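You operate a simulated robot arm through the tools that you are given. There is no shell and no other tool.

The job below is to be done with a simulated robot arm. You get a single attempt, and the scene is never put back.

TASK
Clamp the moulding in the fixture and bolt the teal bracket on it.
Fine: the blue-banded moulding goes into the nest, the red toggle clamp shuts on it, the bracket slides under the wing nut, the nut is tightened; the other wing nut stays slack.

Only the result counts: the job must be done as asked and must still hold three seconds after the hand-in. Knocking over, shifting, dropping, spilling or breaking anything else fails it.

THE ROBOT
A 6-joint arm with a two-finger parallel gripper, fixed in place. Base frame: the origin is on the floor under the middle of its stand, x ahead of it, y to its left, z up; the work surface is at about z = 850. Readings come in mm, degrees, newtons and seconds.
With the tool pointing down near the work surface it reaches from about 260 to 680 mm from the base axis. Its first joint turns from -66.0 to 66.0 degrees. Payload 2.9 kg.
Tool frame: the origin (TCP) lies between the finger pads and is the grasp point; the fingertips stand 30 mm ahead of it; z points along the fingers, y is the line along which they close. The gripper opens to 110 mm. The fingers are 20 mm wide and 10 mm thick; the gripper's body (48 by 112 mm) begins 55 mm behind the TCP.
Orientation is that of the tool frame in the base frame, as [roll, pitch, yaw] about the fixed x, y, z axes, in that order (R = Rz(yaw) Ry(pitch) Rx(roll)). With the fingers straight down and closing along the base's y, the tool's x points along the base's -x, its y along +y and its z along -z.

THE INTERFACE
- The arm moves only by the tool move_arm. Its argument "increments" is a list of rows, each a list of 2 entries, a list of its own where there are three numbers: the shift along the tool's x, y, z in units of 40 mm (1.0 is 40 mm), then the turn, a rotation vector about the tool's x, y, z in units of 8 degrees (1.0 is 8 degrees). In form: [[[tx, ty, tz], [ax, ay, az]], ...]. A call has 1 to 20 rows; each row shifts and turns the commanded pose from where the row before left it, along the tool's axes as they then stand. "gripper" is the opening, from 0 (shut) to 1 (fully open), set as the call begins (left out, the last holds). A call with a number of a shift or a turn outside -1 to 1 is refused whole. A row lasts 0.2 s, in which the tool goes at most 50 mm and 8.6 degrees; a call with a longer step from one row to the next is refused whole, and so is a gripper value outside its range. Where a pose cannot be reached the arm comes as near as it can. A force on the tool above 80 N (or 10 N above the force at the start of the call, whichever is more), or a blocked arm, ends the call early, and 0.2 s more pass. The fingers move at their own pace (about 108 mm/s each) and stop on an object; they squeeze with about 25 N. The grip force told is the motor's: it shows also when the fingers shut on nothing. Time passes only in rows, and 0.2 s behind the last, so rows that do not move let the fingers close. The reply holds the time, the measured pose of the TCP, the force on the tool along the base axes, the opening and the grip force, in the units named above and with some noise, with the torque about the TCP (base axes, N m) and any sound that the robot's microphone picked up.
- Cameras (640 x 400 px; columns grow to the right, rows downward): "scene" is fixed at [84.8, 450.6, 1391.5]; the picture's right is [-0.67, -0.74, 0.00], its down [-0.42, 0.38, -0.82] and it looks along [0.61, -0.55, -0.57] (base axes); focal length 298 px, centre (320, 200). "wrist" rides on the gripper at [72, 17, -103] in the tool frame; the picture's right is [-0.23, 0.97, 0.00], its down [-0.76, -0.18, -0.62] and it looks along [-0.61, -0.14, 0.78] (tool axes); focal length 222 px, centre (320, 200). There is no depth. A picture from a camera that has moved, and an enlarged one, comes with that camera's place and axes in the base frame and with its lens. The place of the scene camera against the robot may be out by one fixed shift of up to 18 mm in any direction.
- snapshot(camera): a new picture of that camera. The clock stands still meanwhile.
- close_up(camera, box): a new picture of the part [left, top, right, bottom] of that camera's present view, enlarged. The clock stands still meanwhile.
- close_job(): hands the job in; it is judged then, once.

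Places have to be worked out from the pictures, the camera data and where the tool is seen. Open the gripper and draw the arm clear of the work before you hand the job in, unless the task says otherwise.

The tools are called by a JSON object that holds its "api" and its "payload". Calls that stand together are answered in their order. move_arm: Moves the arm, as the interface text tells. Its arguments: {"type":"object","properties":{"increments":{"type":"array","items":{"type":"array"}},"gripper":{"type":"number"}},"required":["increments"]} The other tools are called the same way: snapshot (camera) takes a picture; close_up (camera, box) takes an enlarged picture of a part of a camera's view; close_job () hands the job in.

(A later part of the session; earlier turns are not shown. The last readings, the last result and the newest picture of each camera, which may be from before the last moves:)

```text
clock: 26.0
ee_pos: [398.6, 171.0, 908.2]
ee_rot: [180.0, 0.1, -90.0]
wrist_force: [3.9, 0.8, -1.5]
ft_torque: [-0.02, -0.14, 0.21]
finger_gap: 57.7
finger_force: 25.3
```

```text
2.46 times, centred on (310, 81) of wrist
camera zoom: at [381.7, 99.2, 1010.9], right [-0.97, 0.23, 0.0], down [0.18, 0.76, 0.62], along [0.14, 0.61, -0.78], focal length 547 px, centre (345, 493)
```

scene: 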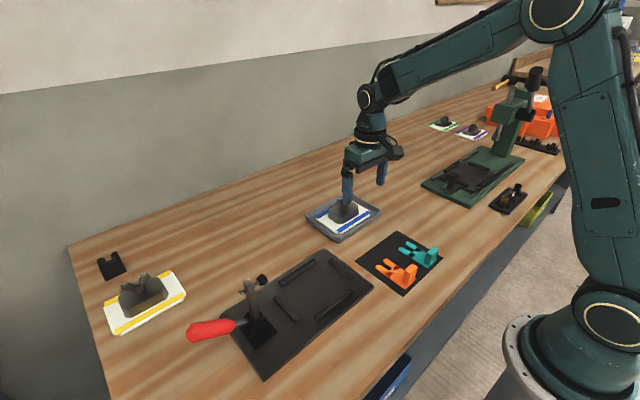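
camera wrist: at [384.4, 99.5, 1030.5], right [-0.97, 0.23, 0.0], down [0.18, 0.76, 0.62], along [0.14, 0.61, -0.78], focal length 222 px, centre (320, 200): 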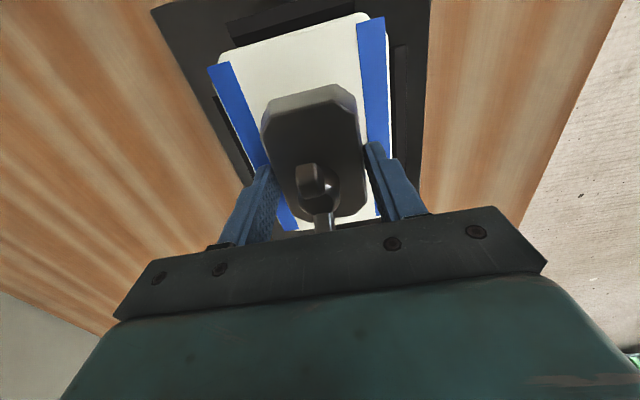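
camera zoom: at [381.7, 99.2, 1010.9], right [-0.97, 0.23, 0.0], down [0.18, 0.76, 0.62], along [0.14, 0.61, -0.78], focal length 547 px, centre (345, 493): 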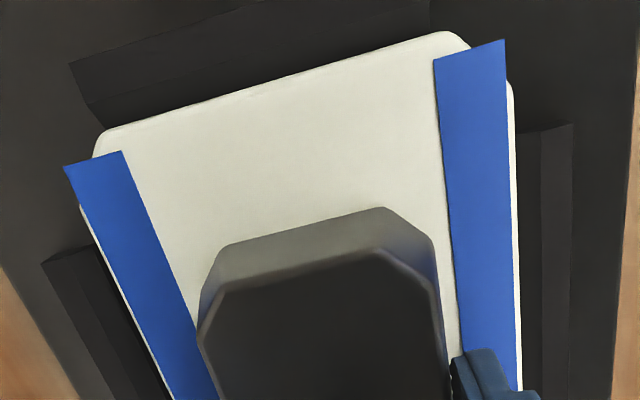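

A +4 N force in x means the plate touches the -x bar. I'll shift +1 mm in x and lower further.

{"api": "move_arm", "payload": {"increments": [[[0, -0.03, 0], [0, 0, 0]], [[0, 0, 0.05], [0, 0, 0]], [[0, 0, 0], [0, 0, 0]]]}}

```text
clock: 26.8
ee_pos: [399.0, 171.2, 906.4]
ee_rot: [-179.9, 0.0, -90.0]
wrist_force: [-5.6, -3.5, 19.6]
ft_torque: [0.05, 0.51, 0.19]
finger_gap: 57.7
finger_force: 25.1
```

There is now 20 N upward contact at z≈906.4, so I'll check whether it is seated.

{"api": "close_up", "payload": {"camera": "scene", "box": [255, 230, 385, 330]}}

{"api": "close_up", "payload": {"camera": "wrist", "box": [180, 0, 440, 162]}}

{"api": "snapshot", "payload": {"camera": "wrist"}}

```text
4.00 times, centred on (320, 280) of scene
camera zoom: at [84.4, 450.4, 1391.6], right [-0.67, -0.74, 0.0], down [-0.42, 0.38, -0.82], along [0.61, -0.55, -0.57], focal length 1190 px, centre (320, -120)
```

zoom: 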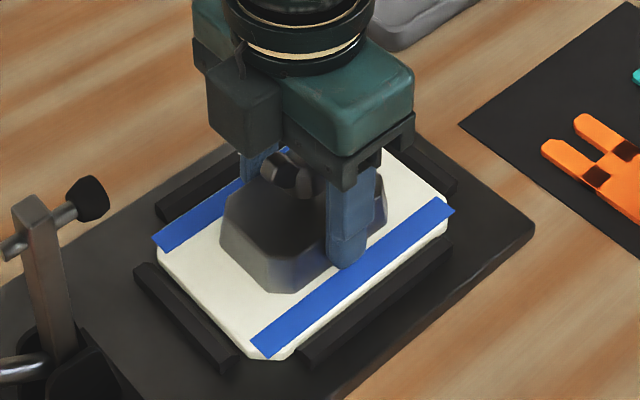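

```text
2.46 times, centred on (310, 81) of wrist
camera zoom: at [382.2, 99.3, 1010.1], right [-0.97, 0.23, 0.0], down [0.18, 0.76, 0.62], along [0.14, 0.61, -0.78], focal length 547 px, centre (345, 493)
```

zoom: 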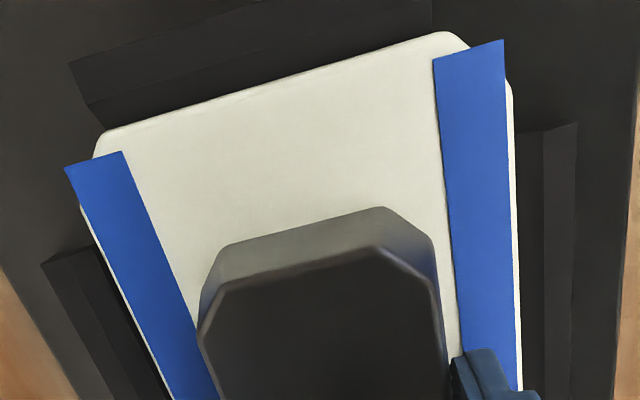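

```text
taken
camera wrist: at [382.2, 99.3, 1010.1], right [-0.97, 0.23, 0.0], down [0.18, 0.76, 0.62], along [0.14, 0.61, -0.78], focal length 222 px, centre (320, 200)
```

wrist: 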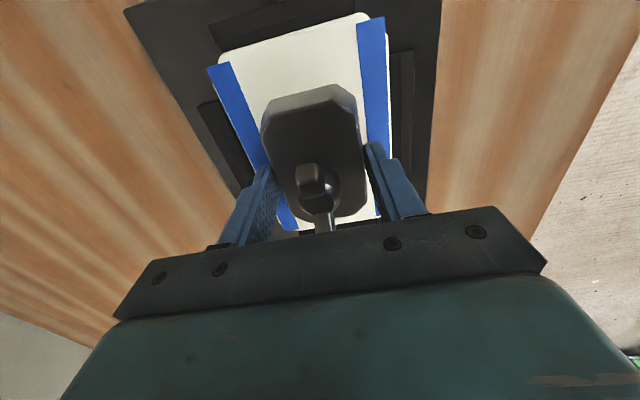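

The centre of pressure is close to the middle, which suggests it is on the floor, with small lateral bar contact. I'll relax the lateral loads and press 0.5 mm more to confirm it is bottomed.

{"api": "move_arm", "payload": {"increments": [[[0.008, 0.015, 0], [0, 0, 0]], [[0, 0, 0.0125], [0, 0, 0]], [[0, 0, 0], [0, 0, 0]]]}}

```text
clock: 27.6
ee_pos: [399.6, 170.2, 906.7]
ee_rot: [-179.9, 0.3, -89.9]
wrist_force: [-9.1, 6.0, 31.5]
ft_torque: [0.21, 0.34, -0.06]
finger_gap: 57.7
finger_force: 25.1
```

The force rose by about 12 N with no travel, so the plate is bottomed. I'll release the block and lift away for a look.

{"api": "move_arm", "payload": {"increments": [[[0, 0, -0.0125], [0, 0, 0]], [[0, 0, 0], [0, 0, 0]], [[0, 0, 0], [0, 0, 0]]], "gripper": 0.7}}

{"api": "move_arm", "payload": {"increments": [[[0, 0, -0.5], [0, 0, 0]], [[0, 0, -0.75], [0, 0, 0]], [[0, 0, -0.75], [0, 0, 0]], [[0.5, 0, -0.5], [0, 0, 0]], [[0.5, 0, 0], [0, 0, 0]], [[0.5, 0, 0], [0, 0, 0]], [[0, 0, 0], [0, 0, 0]]]}}

{"api": "snapshot", "payload": {"camera": "wrist"}}

{"api": "close_up", "payload": {"camera": "wrist", "box": [200, 30, 440, 220]}}

{"api": "close_up", "payload": {"camera": "scene", "box": [255, 230, 385, 330]}}

```text
clock: 28.4
ee_pos: [398.5, 168.9, 905.7]
ee_rot: [-180.0, 0.0, -90.1]
wrist_force: [-0.9, 0.4, 0.4]
ft_torque: [0.01, 0.02, 0.01]
finger_gap: 77.2
finger_force: 0.0
```

```text
clock: 30.0
ee_pos: [398.2, 110.1, 1006.2]
ee_rot: [180.0, -0.1, -90.0]
wrist_force: [0.4, -0.7, -0.3]
ft_torque: [-0.01, 0.04, 0.0]
finger_gap: 76.9
finger_force: 0.0
```

```text
taken
camera wrist: at [381.6, 38.2, 1109.5], right [-0.97, 0.23, 0.0], down [0.18, 0.76, 0.62], along [0.14, 0.61, -0.78], focal length 222 px, centre (320, 200)
```

wrist: 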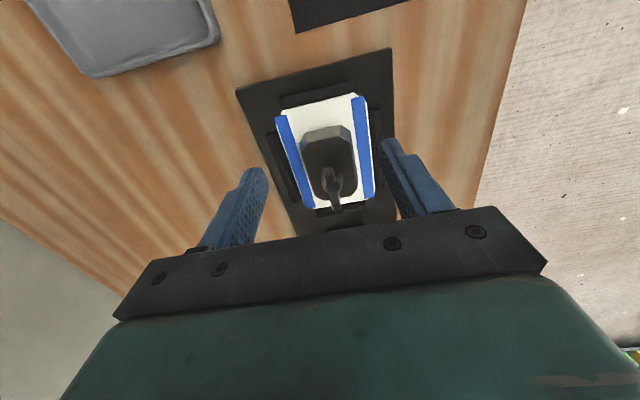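

```text
2.11 times, centred on (320, 125) of wrist
camera zoom: at [381.6, 38.2, 1109.5], right [-0.97, 0.23, 0.0], down [0.18, 0.76, 0.62], along [0.14, 0.61, -0.78], focal length 468 px, centre (320, 358)
```

zoom: 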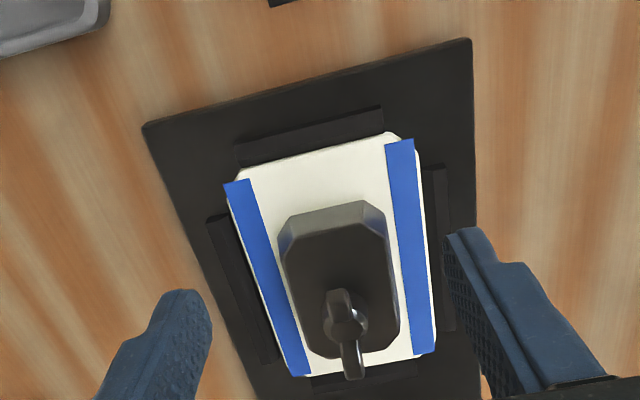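

```text
4.00 times, centred on (320, 280) of scene
camera zoom: at [84.8, 450.5, 1391.5], right [-0.67, -0.74, 0.0], down [-0.42, 0.38, -0.82], along [0.61, -0.55, -0.57], focal length 1190 px, centre (320, -120)
```

zoom: 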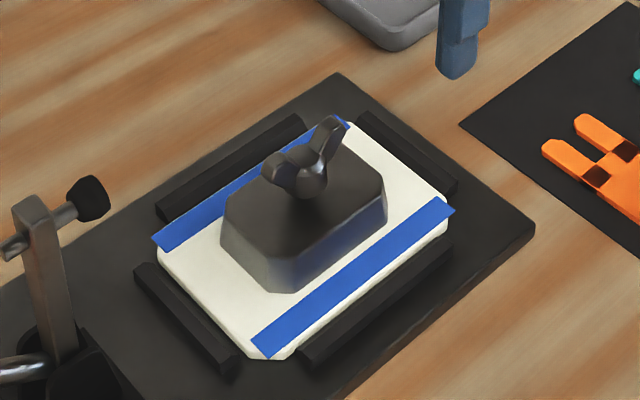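

The moulding is seated flat inside all four bars. Next is the clamp, so I'll rotate back to yaw 180 and move up beside it to measure the handle, arm and pivot.

{"api": "move_arm", "payload": {"increments": [[[0, 0, -0.1125], [0, 0, 0.9375]], [[0, 0, -0.1125], [0, 0, 0.9375]], [[0, 0, -0.1125], [0, 0, 0.9375]], [[0, 0, -0.1125], [0, 0, 0.9375]], [[0, 0, -0.1125], [0, 0, 0.9375]], [[0, 0, -0.1125], [0, 0, 0.9375]], [[0, 0, -0.1125], [0, 0, 0.9375]], [[0, 0, -0.1125], [0, 0, 0.9375]], [[0, 0, -0.1125], [0, 0, 0.9375]], [[0, 0, -0.1125], [0, 0, 0.9375]], [[0, 0, -0.1125], [0, 0, 0.9375]], [[0, 0, -0.1125], [0, 0, 0.9375]], [[0.243, 0.911, 0], [0, 0, 0]], [[0.243, 0.911, 0], [0, 0, 0]], [[0.243, 0.911, 0], [0, 0, 0]], [[0.243, 0.911, 0], [0, 0, 0]], [[0.243, 0.911, 0], [0, 0, 0]], [[0.243, 0.911, 0], [0, 0, 0]], [[0.243, 0.911, 0], [0, 0, 0]], [[0, 0, 0], [0, 0, 0]]]}}

{"api": "snapshot", "payload": {"camera": "wrist"}}

{"api": "close_up", "payload": {"camera": "wrist", "box": [200, 50, 480, 225]}}

{"api": "snapshot", "payload": {"camera": "scene"}}

```text
clock: 34.2
ee_pos: [333.0, 367.1, 1059.8]
ee_rot: [-180.0, 0.0, 180.0]
wrist_force: [0.3, -0.4, -0.5]
ft_torque: [0.02, 0.03, 0.02]
finger_gap: 77.0
finger_force: 0.1
```

```text
taken
camera wrist: at [260.4, 384.0, 1162.6], right [0.23, 0.97, 0.0], down [0.76, -0.18, 0.62], along [0.61, -0.14, -0.78], focal length 222 px, centre (320, 200)
```

wrist: 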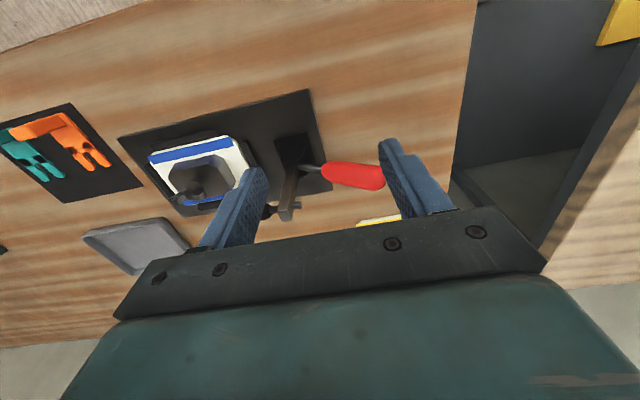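

```text
2.29 times, centred on (340, 138) of wrist
camera zoom: at [260.4, 384.0, 1162.6], right [0.23, 0.97, 0.0], down [0.76, -0.18, 0.62], along [0.61, -0.14, -0.78], focal length 508 px, centre (274, 343)
```

zoom: 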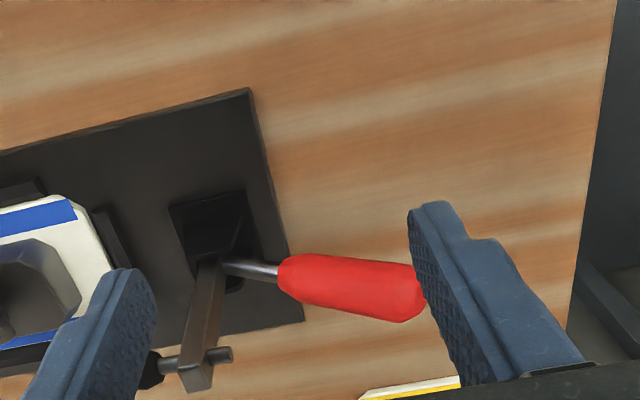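

```text
taken
```

scene: 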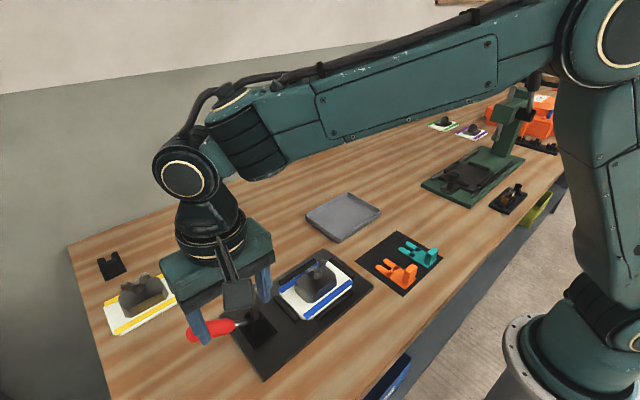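

Taking the clamp plane at x≈398, the pivot is near (y 318, z 900). The handle rises at about 33° and ends near (417, 966), and the spindle sits at z≈988. I'll rotate the tool to yaw -90, so the jaws close along x, and stop above the handle to check its x.

{"api": "move_arm", "payload": {"increments": [[[0, 0, 0], [0, 0, -0.9375]], [[0, 0, 0], [0, 0, -0.9375]], [[0, 0, 0], [0, 0, -0.9375]], [[0, 0, 0], [0, 0, -0.9375]], [[0, 0, 0], [0, 0, -0.9375]], [[0, 0, 0], [0, 0, -0.9375]], [[0, 0, 0], [0, 0, -0.9375]], [[0, 0, 0], [0, 0, -0.9375]], [[0, 0, 0], [0, 0, -0.9375]], [[0, 0, 0], [0, 0, -0.9375]], [[0, 0, 0], [0, 0, -0.9375]], [[0, 0, 0], [0, 0, -0.9375]], [[-0.34, -0.825, 0], [0, 0, 0]], [[-0.34, -0.825, 0], [0, 0, 0]], [[0, 0, 0], [0, 0, 0]]], "gripper": 0.6}}

{"api": "snapshot", "payload": {"camera": "wrist"}}

{"api": "close_up", "payload": {"camera": "wrist", "box": [200, 20, 440, 210]}}

{"api": "close_up", "payload": {"camera": "scene", "box": [150, 200, 330, 380]}}

```text
clock: 37.4
ee_pos: [394.4, 392.2, 1058.7]
ee_rot: [180.0, -0.1, -89.9]
wrist_force: [1.2, -0.5, -1.0]
ft_torque: [-0.01, 0.03, 0.0]
finger_gap: 65.9
finger_force: 0.1
```

```text
taken
camera wrist: at [378.2, 320.0, 1162.4], right [-0.97, 0.23, 0.0], down [0.18, 0.76, 0.62], along [0.14, 0.61, -0.78], focal length 222 px, centre (320, 200)
```

wrist: 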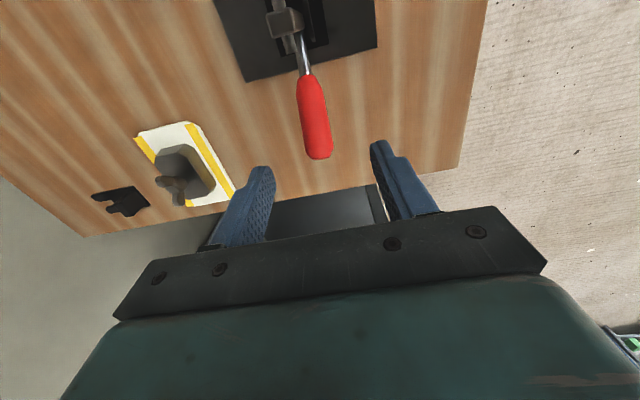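

```text
2.11 times, centred on (320, 115) of wrist
camera zoom: at [378.2, 320.0, 1162.4], right [-0.97, 0.23, 0.0], down [0.18, 0.76, 0.62], along [0.14, 0.61, -0.78], focal length 468 px, centre (320, 379)
```

zoom: 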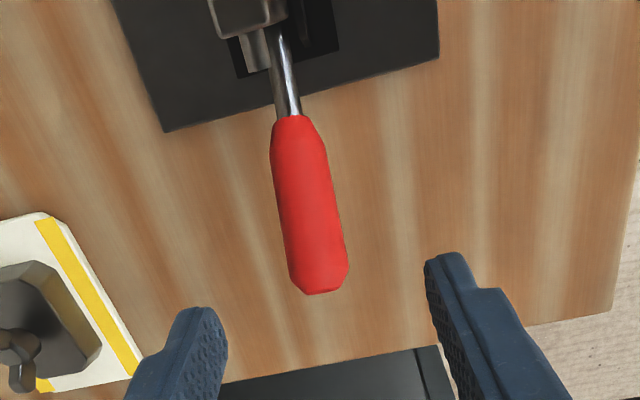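

```text
2.22 times, centred on (240, 290) of scene
camera zoom: at [84.8, 450.6, 1391.5], right [-0.67, -0.74, 0.0], down [-0.42, 0.38, -0.82], along [0.61, -0.55, -0.57], focal length 661 px, centre (498, 0)
```

zoom: 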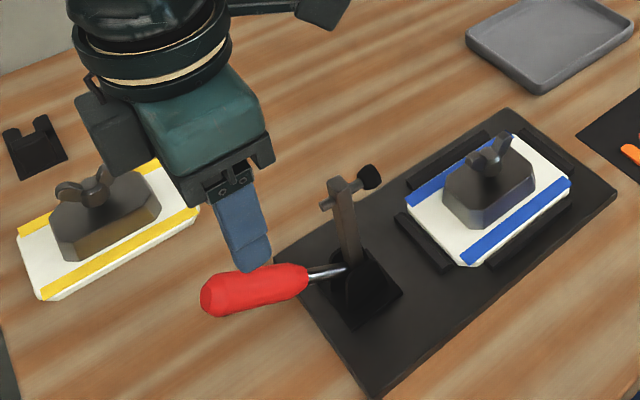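

The handle lies in the plane x≈399.3, with its grip centre at about (399, 392, 949). I'll shift +4 mm in x and descend, straddling the red grip.

{"api": "move_arm", "payload": {"increments": [[[0, -0.1, 0.6], [0, 0, 0]], [[0, 0, 0.7], [0, 0, 0]], [[0, 0, 0.7], [0, 0, 0]], [[0, 0, 0.5], [0, 0, 0]], [[0, 0, 0.26], [0, 0, 0]], [[0, 0, 0], [0, 0, 0]]]}}

{"api": "snapshot", "payload": {"camera": "wrist"}}

{"api": "close_up", "payload": {"camera": "scene", "box": [150, 220, 330, 380]}}

```text
clock: 38.8
ee_pos: [399.0, 391.6, 948.7]
ee_rot: [180.0, 0.0, -90.0]
wrist_force: [0.8, -0.2, 0.3]
ft_torque: [0.02, 0.01, 0.02]
finger_gap: 65.9
finger_force: 0.0
```

```text
taken
camera wrist: at [382.9, 320.7, 1052.3], right [-0.97, 0.23, 0.0], down [0.18, 0.76, 0.62], along [0.14, 0.61, -0.78], focal length 222 px, centre (320, 200)
```

wrist: 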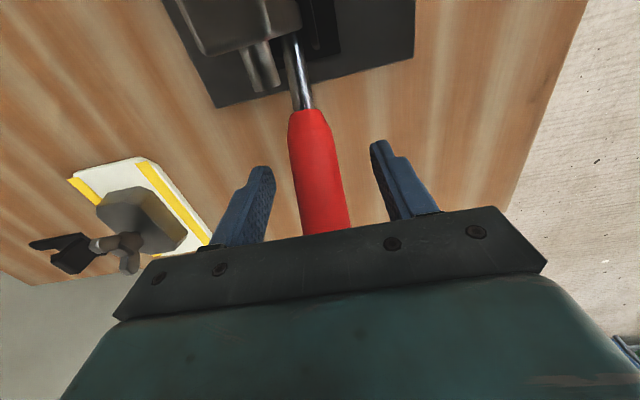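

```text
2.50 times, centred on (240, 300) of scene
camera zoom: at [84.8, 450.6, 1391.5], right [-0.67, -0.74, 0.0], down [-0.42, 0.38, -0.82], along [0.61, -0.55, -0.57], focal length 744 px, centre (520, -50)
```

zoom: 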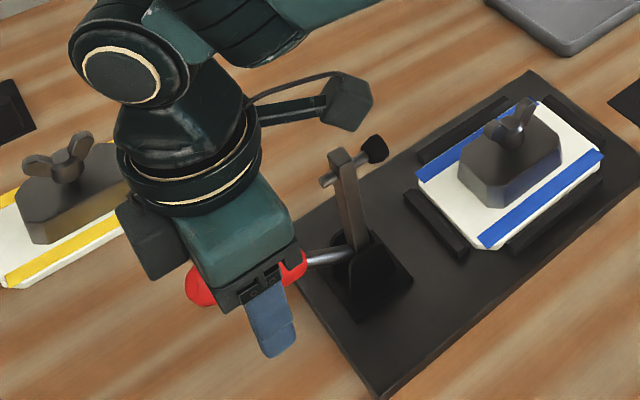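

The grip is centred between the fingers. I'll close on the handle.

{"api": "move_arm", "payload": {"increments": [[[0, 0, 0], [0, 0, 0]], [[0, 0, 0], [0, 0, 0]], [[0, 0, 0], [0, 0, 0]]], "gripper": 0.0}}

```text
clock: 39.6
ee_pos: [400.6, 393.0, 948.2]
ee_rot: [-180.0, 0.1, -90.0]
wrist_force: [3.3, -0.2, -2.1]
ft_torque: [0.1, -0.29, 0.17]
finger_gap: 28.1
finger_force: 44.8
```

Gripped at 28 mm. I'll start swinging the handle along its arc, about 10° first, and check the forces.

{"api": "move_arm", "payload": {"increments": [[[0.057, 0, -0.078], [0, 0, 0]], [[0.057, 0, -0.0775], [0, 0, 0]], [[0.0635, 0, -0.0724], [0, 0, 0]], [[0.0635, 0, -0.0724], [0, 0, 0]], [[0, 0, 0], [0, 0, 0]]]}}

{"api": "close_up", "payload": {"camera": "scene", "box": [150, 220, 330, 380]}}

{"api": "snapshot", "payload": {"camera": "wrist"}}

```text
clock: 40.8
ee_pos: [399.7, 383.2, 961.8]
ee_rot: [179.9, 0.0, -89.8]
wrist_force: [-0.5, 10.5, -13.8]
ft_torque: [1.34, 0.38, -0.5]
finger_gap: 27.7
finger_force: 45.2
```

```text
2.50 times, centred on (240, 300) of scene
camera zoom: at [85.0, 451.0, 1391.3], right [-0.67, -0.74, 0.0], down [-0.42, 0.38, -0.82], along [0.61, -0.55, -0.57], focal length 744 px, centre (520, -50)
```

zoom: 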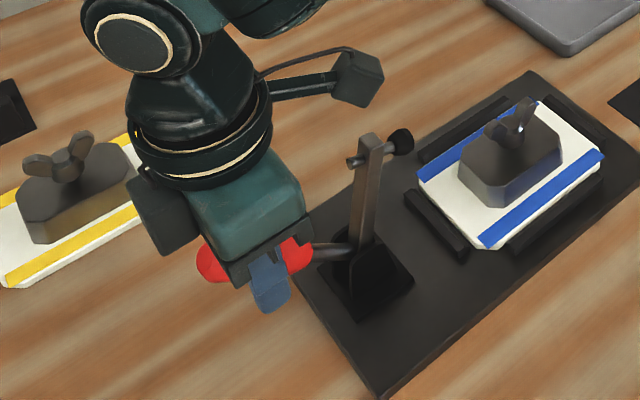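

```text
taken
camera wrist: at [383.5, 311.7, 1064.9], right [-0.97, 0.23, 0.0], down [0.18, 0.76, 0.62], along [0.14, 0.61, -0.78], focal length 222 px, centre (320, 200)
```

wrist: 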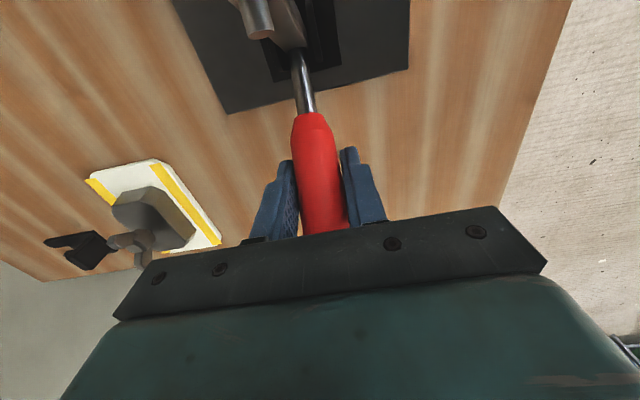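

The clamp arm follows, and the resistance is about 17 N and purely tangential, so my pivot estimate is good. I'll continue the arc another 30°.

{"api": "move_arm", "payload": {"increments": [[[0.139, 0, -0.1335], [0, 0, 0]], [[0.15, 0, -0.1205], [0, 0, 0]], [[0.16, 0, -0.107], [0, 0, 0]], [[0.169, 0, -0.093], [0, 0, 0]], [[0.176, 0, -0.078], [0, 0, 0]], [[0.182, 0, -0.062], [0, 0, 0]], [[0, 0, 0], [0, 0, 0]]]}}

{"api": "close_up", "payload": {"camera": "scene", "box": [150, 220, 350, 380]}}

{"api": "snapshot", "payload": {"camera": "wrist"}}

```text
clock: 42.4
ee_pos: [400.8, 344.6, 985.8]
ee_rot: [-179.9, 0.3, -89.7]
wrist_force: [-7.8, 21.5, 13.8]
ft_torque: [1.35, 1.03, -0.37]
finger_gap: 28.0
finger_force: 45.1
```

```text
2.50 times, centred on (250, 300) of scene
camera zoom: at [84.5, 450.9, 1391.4], right [-0.67, -0.74, 0.0], down [-0.42, 0.38, -0.82], along [0.61, -0.55, -0.57], focal length 744 px, centre (495, -50)
```

zoom: 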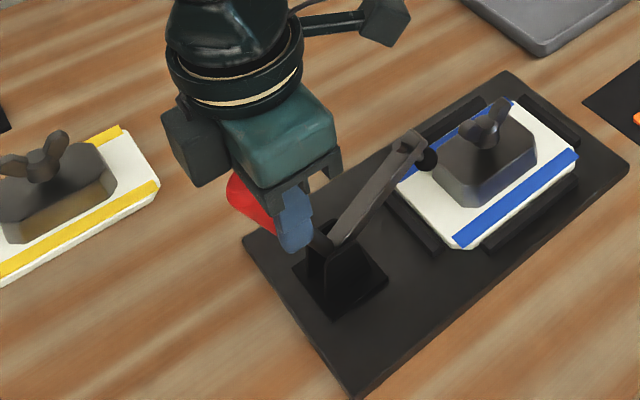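

```text
taken
camera wrist: at [383.4, 272.9, 1088.6], right [-0.97, 0.22, 0.0], down [0.17, 0.76, 0.63], along [0.14, 0.61, -0.78], focal length 222 px, centre (320, 200)
```

wrist: 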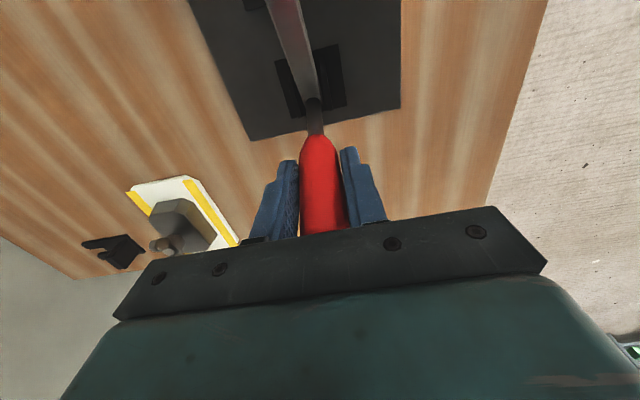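

The arm is about halfway down, and the radial force suggests my path is 1–2 mm too low. I'll add a little height and continue 25°.

{"api": "move_arm", "payload": {"increments": [[[0.187, 0, -0.076], [0, 0, 0]], [[0.19, 0, -0.055], [0, 0, 0]], [[0.192, 0, -0.025], [0, 0, 0]], [[0.1925, 0, 0.004], [0, 0, 0]], [[0.1915, 0, 0.021], [0, 0, 0]], [[0, 0, 0], [0, 0, 0]]]}}

{"api": "close_up", "payload": {"camera": "scene", "box": [180, 200, 380, 360]}}

{"api": "snapshot", "payload": {"camera": "wrist"}}

```text
clock: 43.8
ee_pos: [398.9, 303.0, 989.6]
ee_rot: [179.9, -0.2, -90.2]
wrist_force: [-9.6, -1.0, 10.0]
ft_torque: [-0.4, -0.66, 0.06]
finger_gap: 25.0
finger_force: 44.9
```

```text
2.50 times, centred on (280, 280) of scene
camera zoom: at [84.4, 450.4, 1391.5], right [-0.67, -0.74, 0.0], down [-0.42, 0.38, -0.82], along [0.61, -0.55, -0.57], focal length 744 px, centre (420, 0)
```

zoom: 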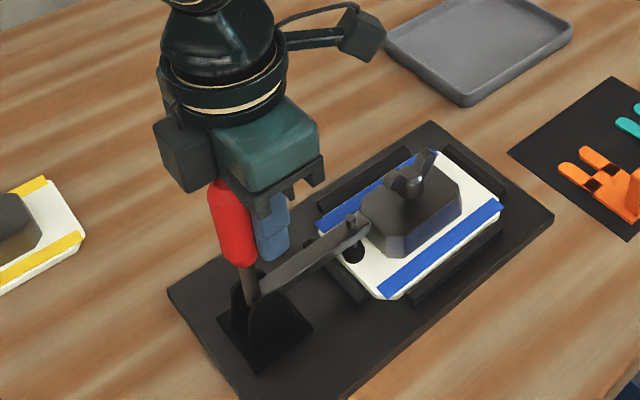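

```text
taken
camera wrist: at [383.3, 232.9, 1093.1], right [-0.97, 0.23, 0.0], down [0.18, 0.76, 0.62], along [0.14, 0.6, -0.78], focal length 222 px, centre (320, 200)
```

wrist: 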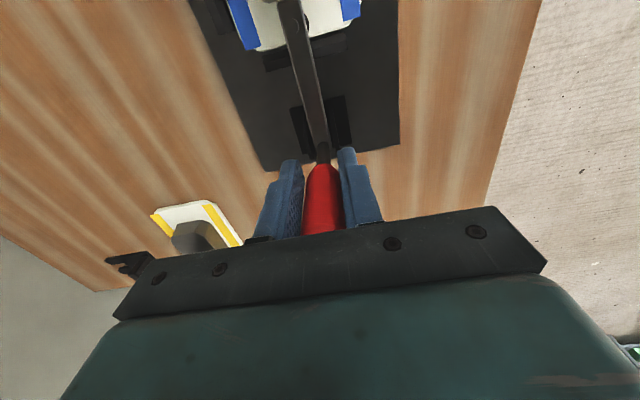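

The fingers have slipped slightly along the round grip (gap 25 mm). The arm now looks nearly horizontal with the pad at the plate. I'll zoom in to judge the clamp state before going on.

{"api": "close_up", "payload": {"camera": "scene", "box": [230, 240, 350, 345]}}

{"api": "close_up", "payload": {"camera": "wrist", "box": [220, 0, 420, 230]}}

```text
3.81 times, centred on (290, 292) of scene
camera zoom: at [84.4, 450.4, 1391.5], right [-0.67, -0.74, 0.0], down [-0.42, 0.38, -0.82], along [0.61, -0.55, -0.57], focal length 1134 px, centre (434, -152)
```

zoom: 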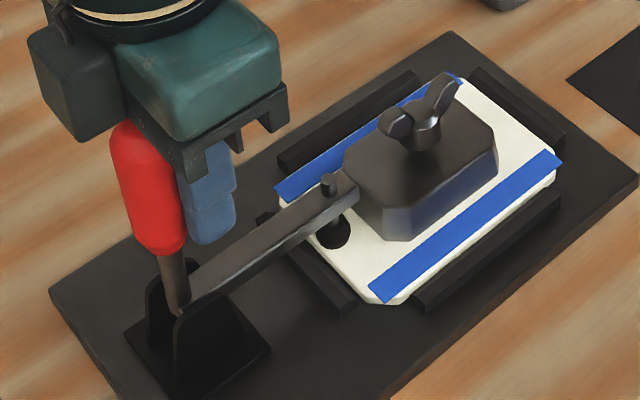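

```text
1.74 times, centred on (320, 115) of wrist
camera zoom: at [383.3, 232.9, 1093.1], right [-0.97, 0.23, 0.0], down [0.18, 0.76, 0.62], along [0.14, 0.6, -0.78], focal length 386 px, centre (320, 348)
```

zoom: 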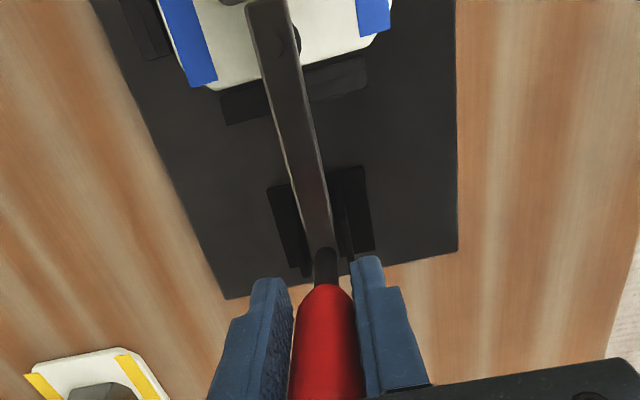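

The pad sits on the plate beside the block and the handle is upright, so the clamp looks shut. I'll open the jaws and see whether it stays.

{"api": "move_arm", "payload": {"increments": [[[0, 0, 0], [0, 0, 0]], [[0, 0, 0], [0, 0, 0]], [[0, 0, 0], [0, 0, 0]]], "gripper": 0.6}}

{"api": "close_up", "payload": {"camera": "scene", "box": [230, 240, 350, 345]}}

{"api": "close_up", "payload": {"camera": "wrist", "box": [220, 0, 420, 230]}}

```text
clock: 44.6
ee_pos: [399.2, 305.0, 989.0]
ee_rot: [180.0, 0.1, -89.9]
wrist_force: [0.7, 0.4, -0.1]
ft_torque: [0.0, 0.02, -0.03]
finger_gap: 66.1
finger_force: 0.1
```

```text
3.81 times, centred on (290, 292) of scene
camera zoom: at [84.8, 450.6, 1391.5], right [-0.67, -0.74, 0.0], down [-0.42, 0.38, -0.82], along [0.61, -0.55, -0.57], focal length 1134 px, centre (434, -152)
```

zoom: 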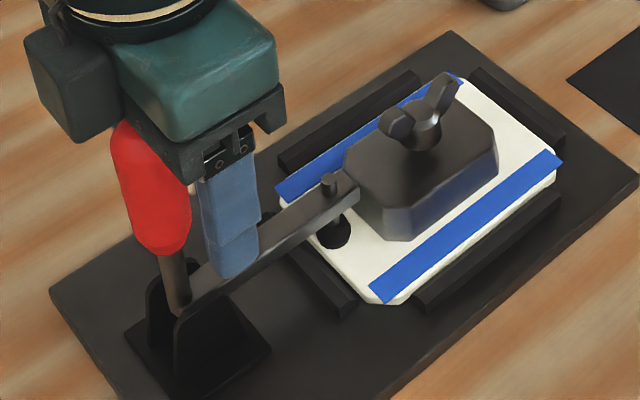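

```text
1.74 times, centred on (320, 115) of wrist
camera zoom: at [384.0, 234.1, 1092.9], right [-0.97, 0.23, 0.0], down [0.18, 0.76, 0.62], along [0.14, 0.61, -0.78], focal length 386 px, centre (320, 348)
```

zoom: 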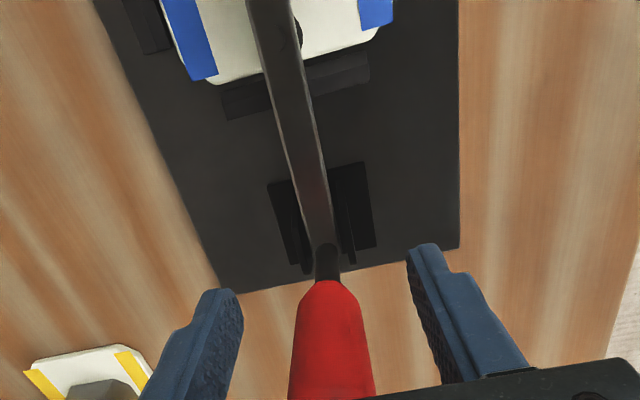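

The clamp stays put when released. I'll lift clear and look, then test with a gentle push that it is fully over-centre.

{"api": "move_arm", "payload": {"increments": [[[0, 0, -0.6], [0, 0, 0]], [[0, 0, -0.8], [0, 0, 0]], [[0, 0, -0.8], [0, 0, 0]], [[0, 0, 0], [0, 0, 0]]]}}

{"api": "close_up", "payload": {"camera": "scene", "box": [200, 220, 350, 345]}}

{"api": "snapshot", "payload": {"camera": "wrist"}}

```text
clock: 45.6
ee_pos: [399.8, 305.0, 1077.6]
ee_rot: [-180.0, 0.0, -90.0]
wrist_force: [0.6, -0.6, -0.8]
ft_torque: [0.01, 0.0, -0.01]
finger_gap: 66.2
finger_force: 0.1
```

```text
3.20 times, centred on (275, 282) of scene
camera zoom: at [84.8, 450.6, 1391.5], right [-0.67, -0.74, 0.0], down [-0.42, 0.38, -0.82], along [0.61, -0.55, -0.57], focal length 952 px, centre (464, -64)
```

zoom: 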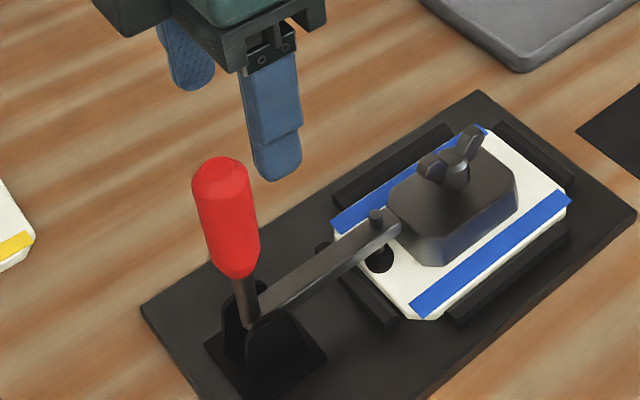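

```text
taken
camera wrist: at [382.4, 234.1, 1180.4], right [-0.97, 0.23, 0.0], down [0.18, 0.76, 0.62], along [0.14, 0.61, -0.78], focal length 222 px, centre (320, 200)
```

wrist: 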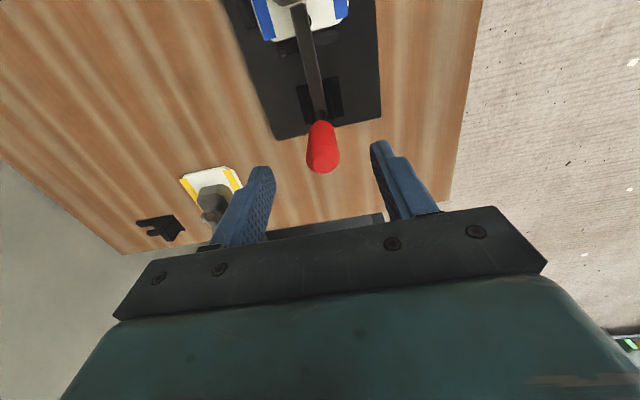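

The handle stands upright at y≈315 and the pad is on the plate. To be sure it is latched, I'll close the fingers, come down on the +y side of the handle and push lightly toward -y.

{"api": "move_arm", "payload": {"increments": [[[-0.9, 0, 0], [0, 0, 0]], [[-0.9, 0, 0], [0, 0, 0]], [[0, 0, 0.7], [0, 0, 0]], [[0, 0, 0.7], [0, 0, 0]], [[0, 0, 0.7], [0, 0, 0]], [[0.5, 0, 0], [0, 0, 0]], [[0.2, 0, 0], [0, 0, 0]], [[0, 0, 0], [0, 0, 0]]], "gripper": 0.0}}

{"api": "close_up", "payload": {"camera": "scene", "box": [200, 220, 350, 345]}}

```text
clock: 47.4
ee_pos: [401.9, 349.5, 993.2]
ee_rot: [-180.0, 0.0, -90.0]
wrist_force: [0.1, 0.8, 0.7]
ft_torque: [0.03, 0.02, 0.0]
finger_gap: 0.0
finger_force: 25.0
```

```text
3.20 times, centred on (275, 282) of scene
camera zoom: at [84.8, 450.6, 1391.5], right [-0.67, -0.74, 0.0], down [-0.42, 0.38, -0.82], along [0.61, -0.55, -0.57], focal length 952 px, centre (464, -64)
```

zoom: 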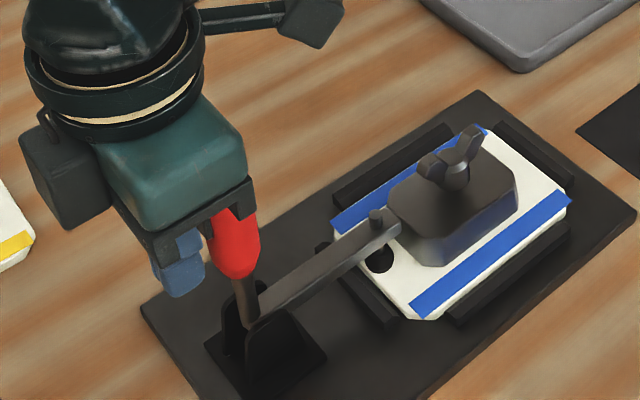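

Fingers are just behind the handle. I'll advance in small steps and watch for contact.

{"api": "move_arm", "payload": {"increments": [[[0.1, 0, 0], [0, 0, 0]], [[0.1, 0, 0], [0, 0, 0]], [[0.05, 0, 0], [0, 0, 0]], [[0, 0, 0], [0, 0, 0]]]}}

```text
clock: 48.4
ee_pos: [400.0, 342.4, 993.6]
ee_rot: [-179.7, 0.3, -89.5]
wrist_force: [2.4, 39.6, -6.6]
ft_torque: [-0.93, 0.07, 0.01]
finger_gap: 0.1
finger_force: 25.7
```

The handle resists with 40 N and doesn't give, so it is at its closed stop. I'll back off, lift clear, and look again.

{"api": "move_arm", "payload": {"increments": [[[-0.3, 0, 0], [0, 0, 0]], [[-0.3, 0, 0], [0, 0, 0]], [[0, 0, -0.7], [0, 0, 0]], [[0, 0, -0.8], [0, 0, 0]], [[0, 0, -0.8], [0, 0, 0]], [[0, 0, 0], [0, 0, 0]]]}}

{"api": "close_up", "payload": {"camera": "scene", "box": [200, 220, 350, 345]}}

{"api": "close_up", "payload": {"camera": "scene", "box": [280, 240, 340, 290]}}

```text
clock: 49.8
ee_pos: [400.5, 363.4, 1087.4]
ee_rot: [180.0, 0.0, -90.0]
wrist_force: [0.0, 0.4, 0.6]
ft_torque: [0.02, 0.01, 0.04]
finger_gap: 0.0
finger_force: 24.8
```

```text
3.20 times, centred on (275, 282) of scene
camera zoom: at [84.8, 450.6, 1391.5], right [-0.67, -0.74, 0.0], down [-0.42, 0.38, -0.82], along [0.61, -0.55, -0.57], focal length 952 px, centre (464, -64)
```

zoom: 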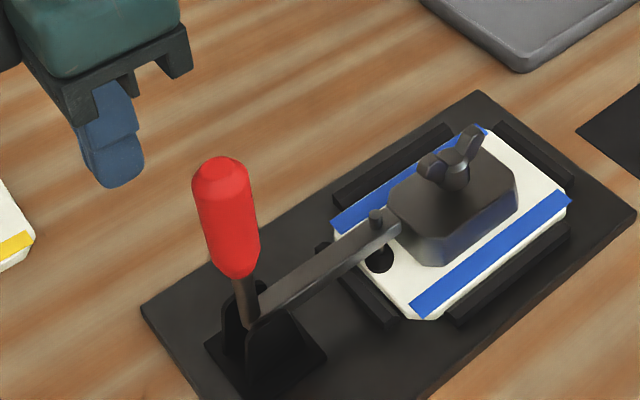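

```text
8.00 times, centred on (310, 265) of scene
camera zoom: at [84.8, 450.6, 1391.5], right [-0.67, -0.74, 0.0], down [-0.42, 0.38, -0.82], along [0.61, -0.55, -0.57], focal length 2381 px, centre (400, -320)
```

zoom: 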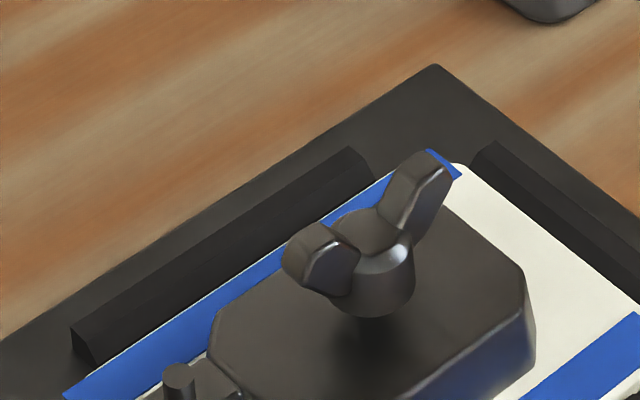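

The clamp is shut and unchanged. Next is the bracket: I'll rotate back to yaw 180, staying high over the clamp, and go above the teal bracket.

{"api": "move_arm", "payload": {"increments": [[[0, 0, -0.085], [0, 0, 0.9375]], [[0, 0, -0.085], [0, 0, 0.9375]], [[0, 0, -0.085], [0, 0, 0.9375]], [[0, 0, -0.085], [0, 0, 0.9375]], [[0, 0, -0.085], [0, 0, 0.9375]], [[0, 0, -0.085], [0, 0, 0.9375]], [[0, 0, -0.085], [0, 0, 0.9375]], [[0, 0, -0.085], [0, 0, 0.9375]], [[0, 0, -0.085], [0, 0, 0.9375]], [[0, 0, -0.085], [0, 0, 0.9375]], [[0, 0, -0.085], [0, 0, 0.9375]], [[0, 0, -0.085], [0, 0, 0.9375]], [[0, 0, 0], [0, 0, 0]]]}}

{"api": "move_arm", "payload": {"increments": [[[0.269, -0.933, 0.1], [0, 0, 0]], [[0.269, -0.933, 0.1], [0, 0, 0]], [[0.269, -0.933, 0.2], [0, 0, 0]], [[0.269, -0.933, 0.3], [0, 0, 0]], [[0.269, -0.933, 0.3], [0, 0, 0]], [[0.269, -0.933, 0.3], [0, 0, 0]], [[0.269, -0.933, 0.35], [0, 0, 0]], [[0.269, -0.933, 0.35], [0, 0, 0]], [[0.269, -0.933, 0.35], [0, 0, 0]], [[0.269, -0.933, 0.35], [0, 0, 0]], [[0.269, -0.933, 0.35], [0, 0, 0]], [[0.269, -0.933, 0.35], [0, 0, 0]], [[0, 0, 0], [0, 0, 0]], [[0, 0, 0], [0, 0, 0]]], "gripper": 0.55}}

{"api": "snapshot", "payload": {"camera": "wrist"}}

{"api": "close_up", "payload": {"camera": "wrist", "box": [220, 60, 440, 210]}}

```text
clock: 52.6
ee_pos: [400.8, 362.5, 1127.7]
ee_rot: [-180.0, 0.0, 179.9]
wrist_force: [0.0, -0.4, 0.0]
ft_torque: [0.03, 0.03, -0.03]
finger_gap: 0.1
finger_force: 24.2
```

```text
clock: 55.6
ee_pos: [270.0, -84.9, 993.5]
ee_rot: [180.0, 0.0, 179.9]
wrist_force: [-0.2, -0.9, 0.5]
ft_torque: [-0.02, 0.0, 0.02]
finger_gap: 60.5
finger_force: 0.1
```

```text
taken
camera wrist: at [197.6, -66.0, 1095.6], right [0.23, 0.97, 0.0], down [0.76, -0.18, 0.62], along [0.61, -0.14, -0.78], focal length 222 px, centre (320, 200)
```

wrist: 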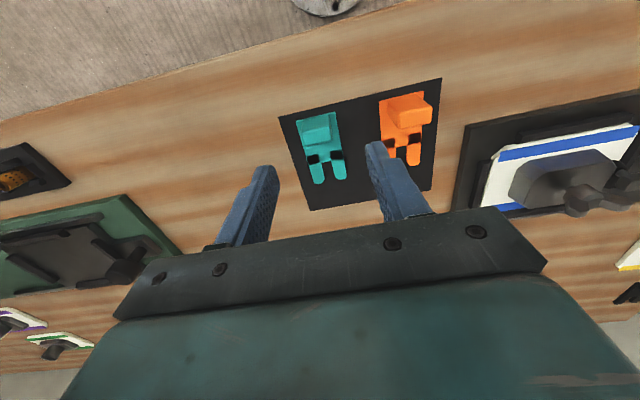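

```text
2.67 times, centred on (330, 135) of wrist
camera zoom: at [197.6, -66.0, 1095.6], right [0.23, 0.97, 0.0], down [0.76, -0.18, 0.62], along [0.61, -0.14, -0.78], focal length 592 px, centre (293, 373)
```

zoom: 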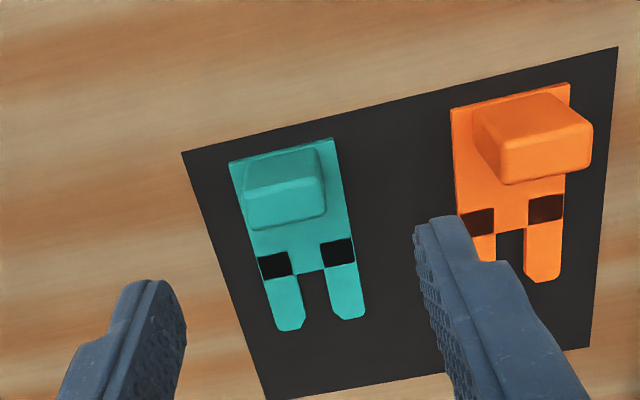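

The teal tab's top centre is at about (281.7, -88.5) with yaw 0. I'll move over it and descend, stopping with the tips just above the bracket's base.

{"api": "move_arm", "payload": {"increments": [[[-0.3, -0.1, 0.3], [0, 0, 0]], [[0, 0, 0.7], [0, 0, 0]], [[0, 0, 0.7], [0, 0, 0]], [[0, 0, 0.5], [0, 0, 0]], [[0, 0, 0.2], [0, 0, 0]], [[0, 0, 0], [0, 0, 0]], [[0, 0, 0], [0, 0, 0]]]}}

{"api": "snapshot", "payload": {"camera": "wrist"}}

{"api": "close_up", "payload": {"camera": "scene", "box": [350, 200, 460, 300]}}

```text
clock: 57.2
ee_pos: [283.2, -87.0, 896.8]
ee_rot: [-179.9, 0.0, -180.0]
wrist_force: [0.7, -0.3, -0.4]
ft_torque: [0.03, 0.01, 0.02]
finger_gap: 60.4
finger_force: 0.0
```

```text
taken
camera wrist: at [210.6, -70.1, 998.9], right [0.23, 0.97, 0.0], down [0.76, -0.18, 0.62], along [0.61, -0.14, -0.78], focal length 222 px, centre (320, 200)
```

wrist: 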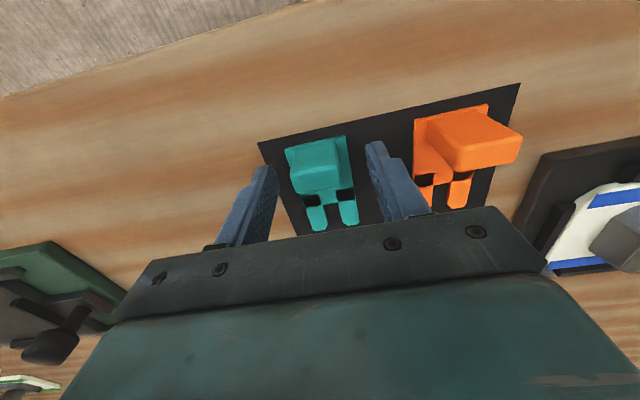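

```text
4.00 times, centred on (405, 250) of scene
camera zoom: at [84.8, 450.6, 1391.5], right [-0.67, -0.74, 0.0], down [-0.42, 0.38, -0.82], along [0.61, -0.55, -0.57], focal length 1190 px, centre (-20, 0)
```

zoom: 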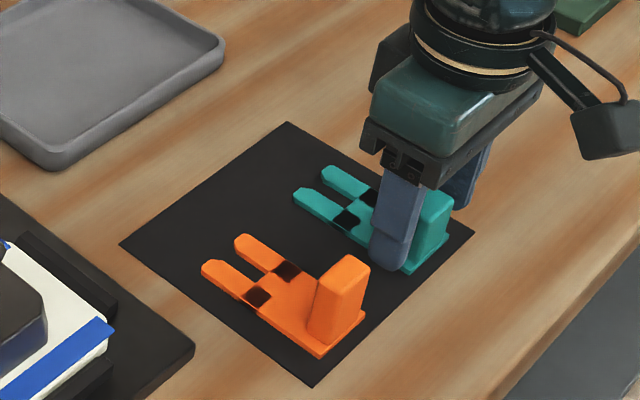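

I'll zoom in the wrist view to check the tab's position between the pads along x.

{"api": "close_up", "payload": {"camera": "wrist", "box": [220, 110, 420, 240]}}

{"api": "close_up", "payload": {"camera": "scene", "box": [420, 230, 480, 275]}}

```text
3.08 times, centred on (320, 175) of wrist
camera zoom: at [210.6, -70.1, 998.9], right [0.23, 0.97, 0.0], down [0.76, -0.18, 0.62], along [0.61, -0.14, -0.78], focal length 684 px, centre (320, 277)
```

zoom: 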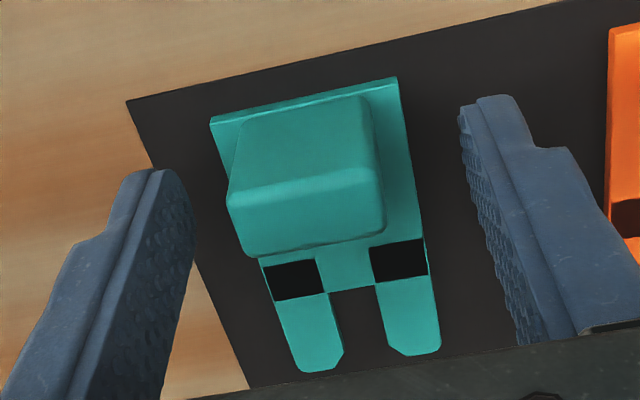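

```text
8.89 times, centred on (450, 252) of scene
camera zoom: at [84.8, 450.6, 1391.5], right [-0.67, -0.74, 0.0], down [-0.42, 0.38, -0.82], along [0.61, -0.55, -0.57], focal length 2645 px, centre (-836, -267)
```

zoom: 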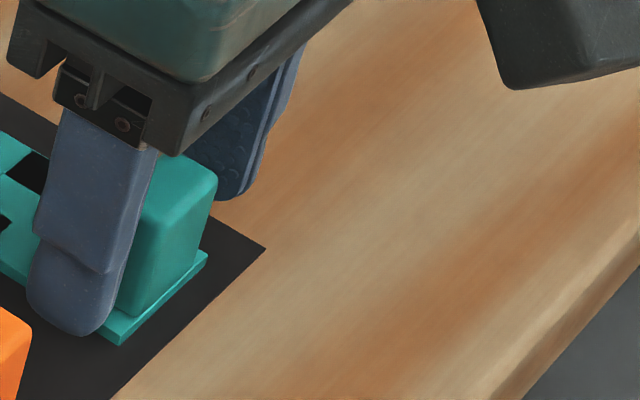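

The tab spans x≈275–288 and the TCP is at 282.6, so it is well placed. I'll lower 5 mm more and close on the tab.

{"api": "move_arm", "payload": {"increments": [[[0.02, 0, 0.12], [0, 0, 0]], [[0, 0, 0], [0, 0, 0]]]}}

{"api": "move_arm", "payload": {"increments": [[[0, 0, 0], [0, 0, 0]], [[0, 0, 0], [0, 0, 0]], [[0, 0, 0], [0, 0, 0]], [[0, 0, 0], [0, 0, 0]]], "gripper": 0.0}}

{"api": "close_up", "payload": {"camera": "wrist", "box": [220, 110, 420, 240]}}

```text
clock: 57.8
ee_pos: [282.2, -87.2, 891.2]
ee_rot: [-180.0, 0.0, 180.0]
wrist_force: [0.0, 0.2, -0.1]
ft_torque: [-0.02, 0.0, -0.01]
finger_gap: 60.7
finger_force: 0.1
```

```text
clock: 58.8
ee_pos: [281.1, -88.5, 890.6]
ee_rot: [179.9, -0.1, 180.0]
wrist_force: [-0.4, -0.8, 2.1]
ft_torque: [-0.02, 0.0, -0.03]
finger_gap: 29.7
finger_force: 24.6
```

```text
3.08 times, centred on (320, 175) of wrist
camera zoom: at [209.4, -70.1, 994.2], right [0.23, 0.97, 0.0], down [0.76, -0.18, 0.62], along [0.61, -0.14, -0.78], focal length 684 px, centre (320, 277)
```

zoom: 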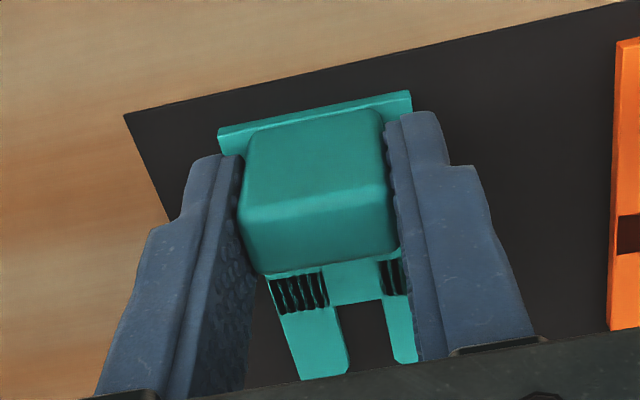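

The tab is gripped at 29.7 mm. I'll lift straight up and check the hold.

{"api": "move_arm", "payload": {"increments": [[[0, 0, -0.1], [0, 0, 0]], [[0, 0, -0.3], [0, 0, 0]], [[0, 0, -0.7], [0, 0, 0]], [[0, 0, -0.8], [0, 0, 0]], [[0, 0, -0.8], [0, 0, 0]], [[0, 0, 0], [0, 0, 0]], [[0, 0, 0], [0, 0, 0]]]}}

{"api": "close_up", "payload": {"camera": "wrist", "box": [220, 110, 420, 240]}}

{"api": "close_up", "payload": {"camera": "scene", "box": [350, 160, 470, 290]}}

```text
clock: 60.4
ee_pos: [279.8, -88.6, 999.6]
ee_rot: [-180.0, -0.1, 180.0]
wrist_force: [0.1, 0.2, -0.3]
ft_torque: [0.02, 0.05, 0.02]
finger_gap: 29.5
finger_force: 25.4
```

```text
3.08 times, centred on (320, 175) of wrist
camera zoom: at [208.7, -70.9, 1102.0], right [0.23, 0.97, 0.0], down [0.76, -0.18, 0.62], along [0.61, -0.14, -0.78], focal length 684 px, centre (320, 277)
```

zoom: 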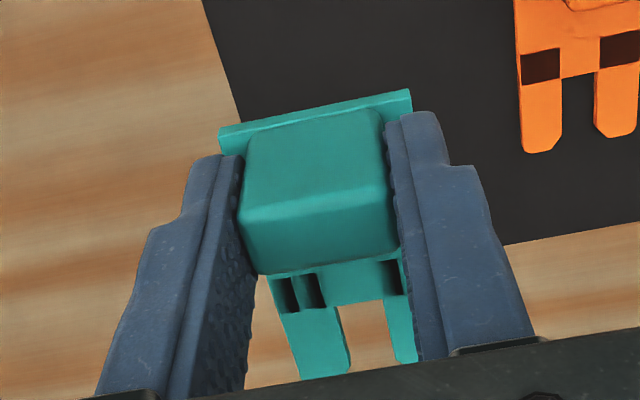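

```text
3.08 times, centred on (410, 225) of scene
camera zoom: at [84.8, 450.6, 1391.5], right [-0.67, -0.74, 0.0], down [-0.42, 0.38, -0.82], along [0.61, -0.55, -0.57], focal length 916 px, centre (43, 123)
```

zoom: 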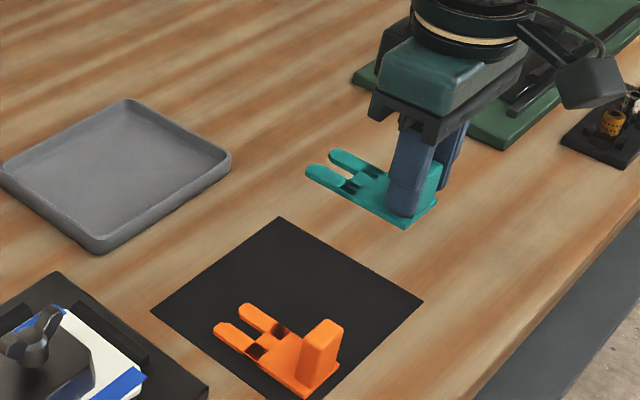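

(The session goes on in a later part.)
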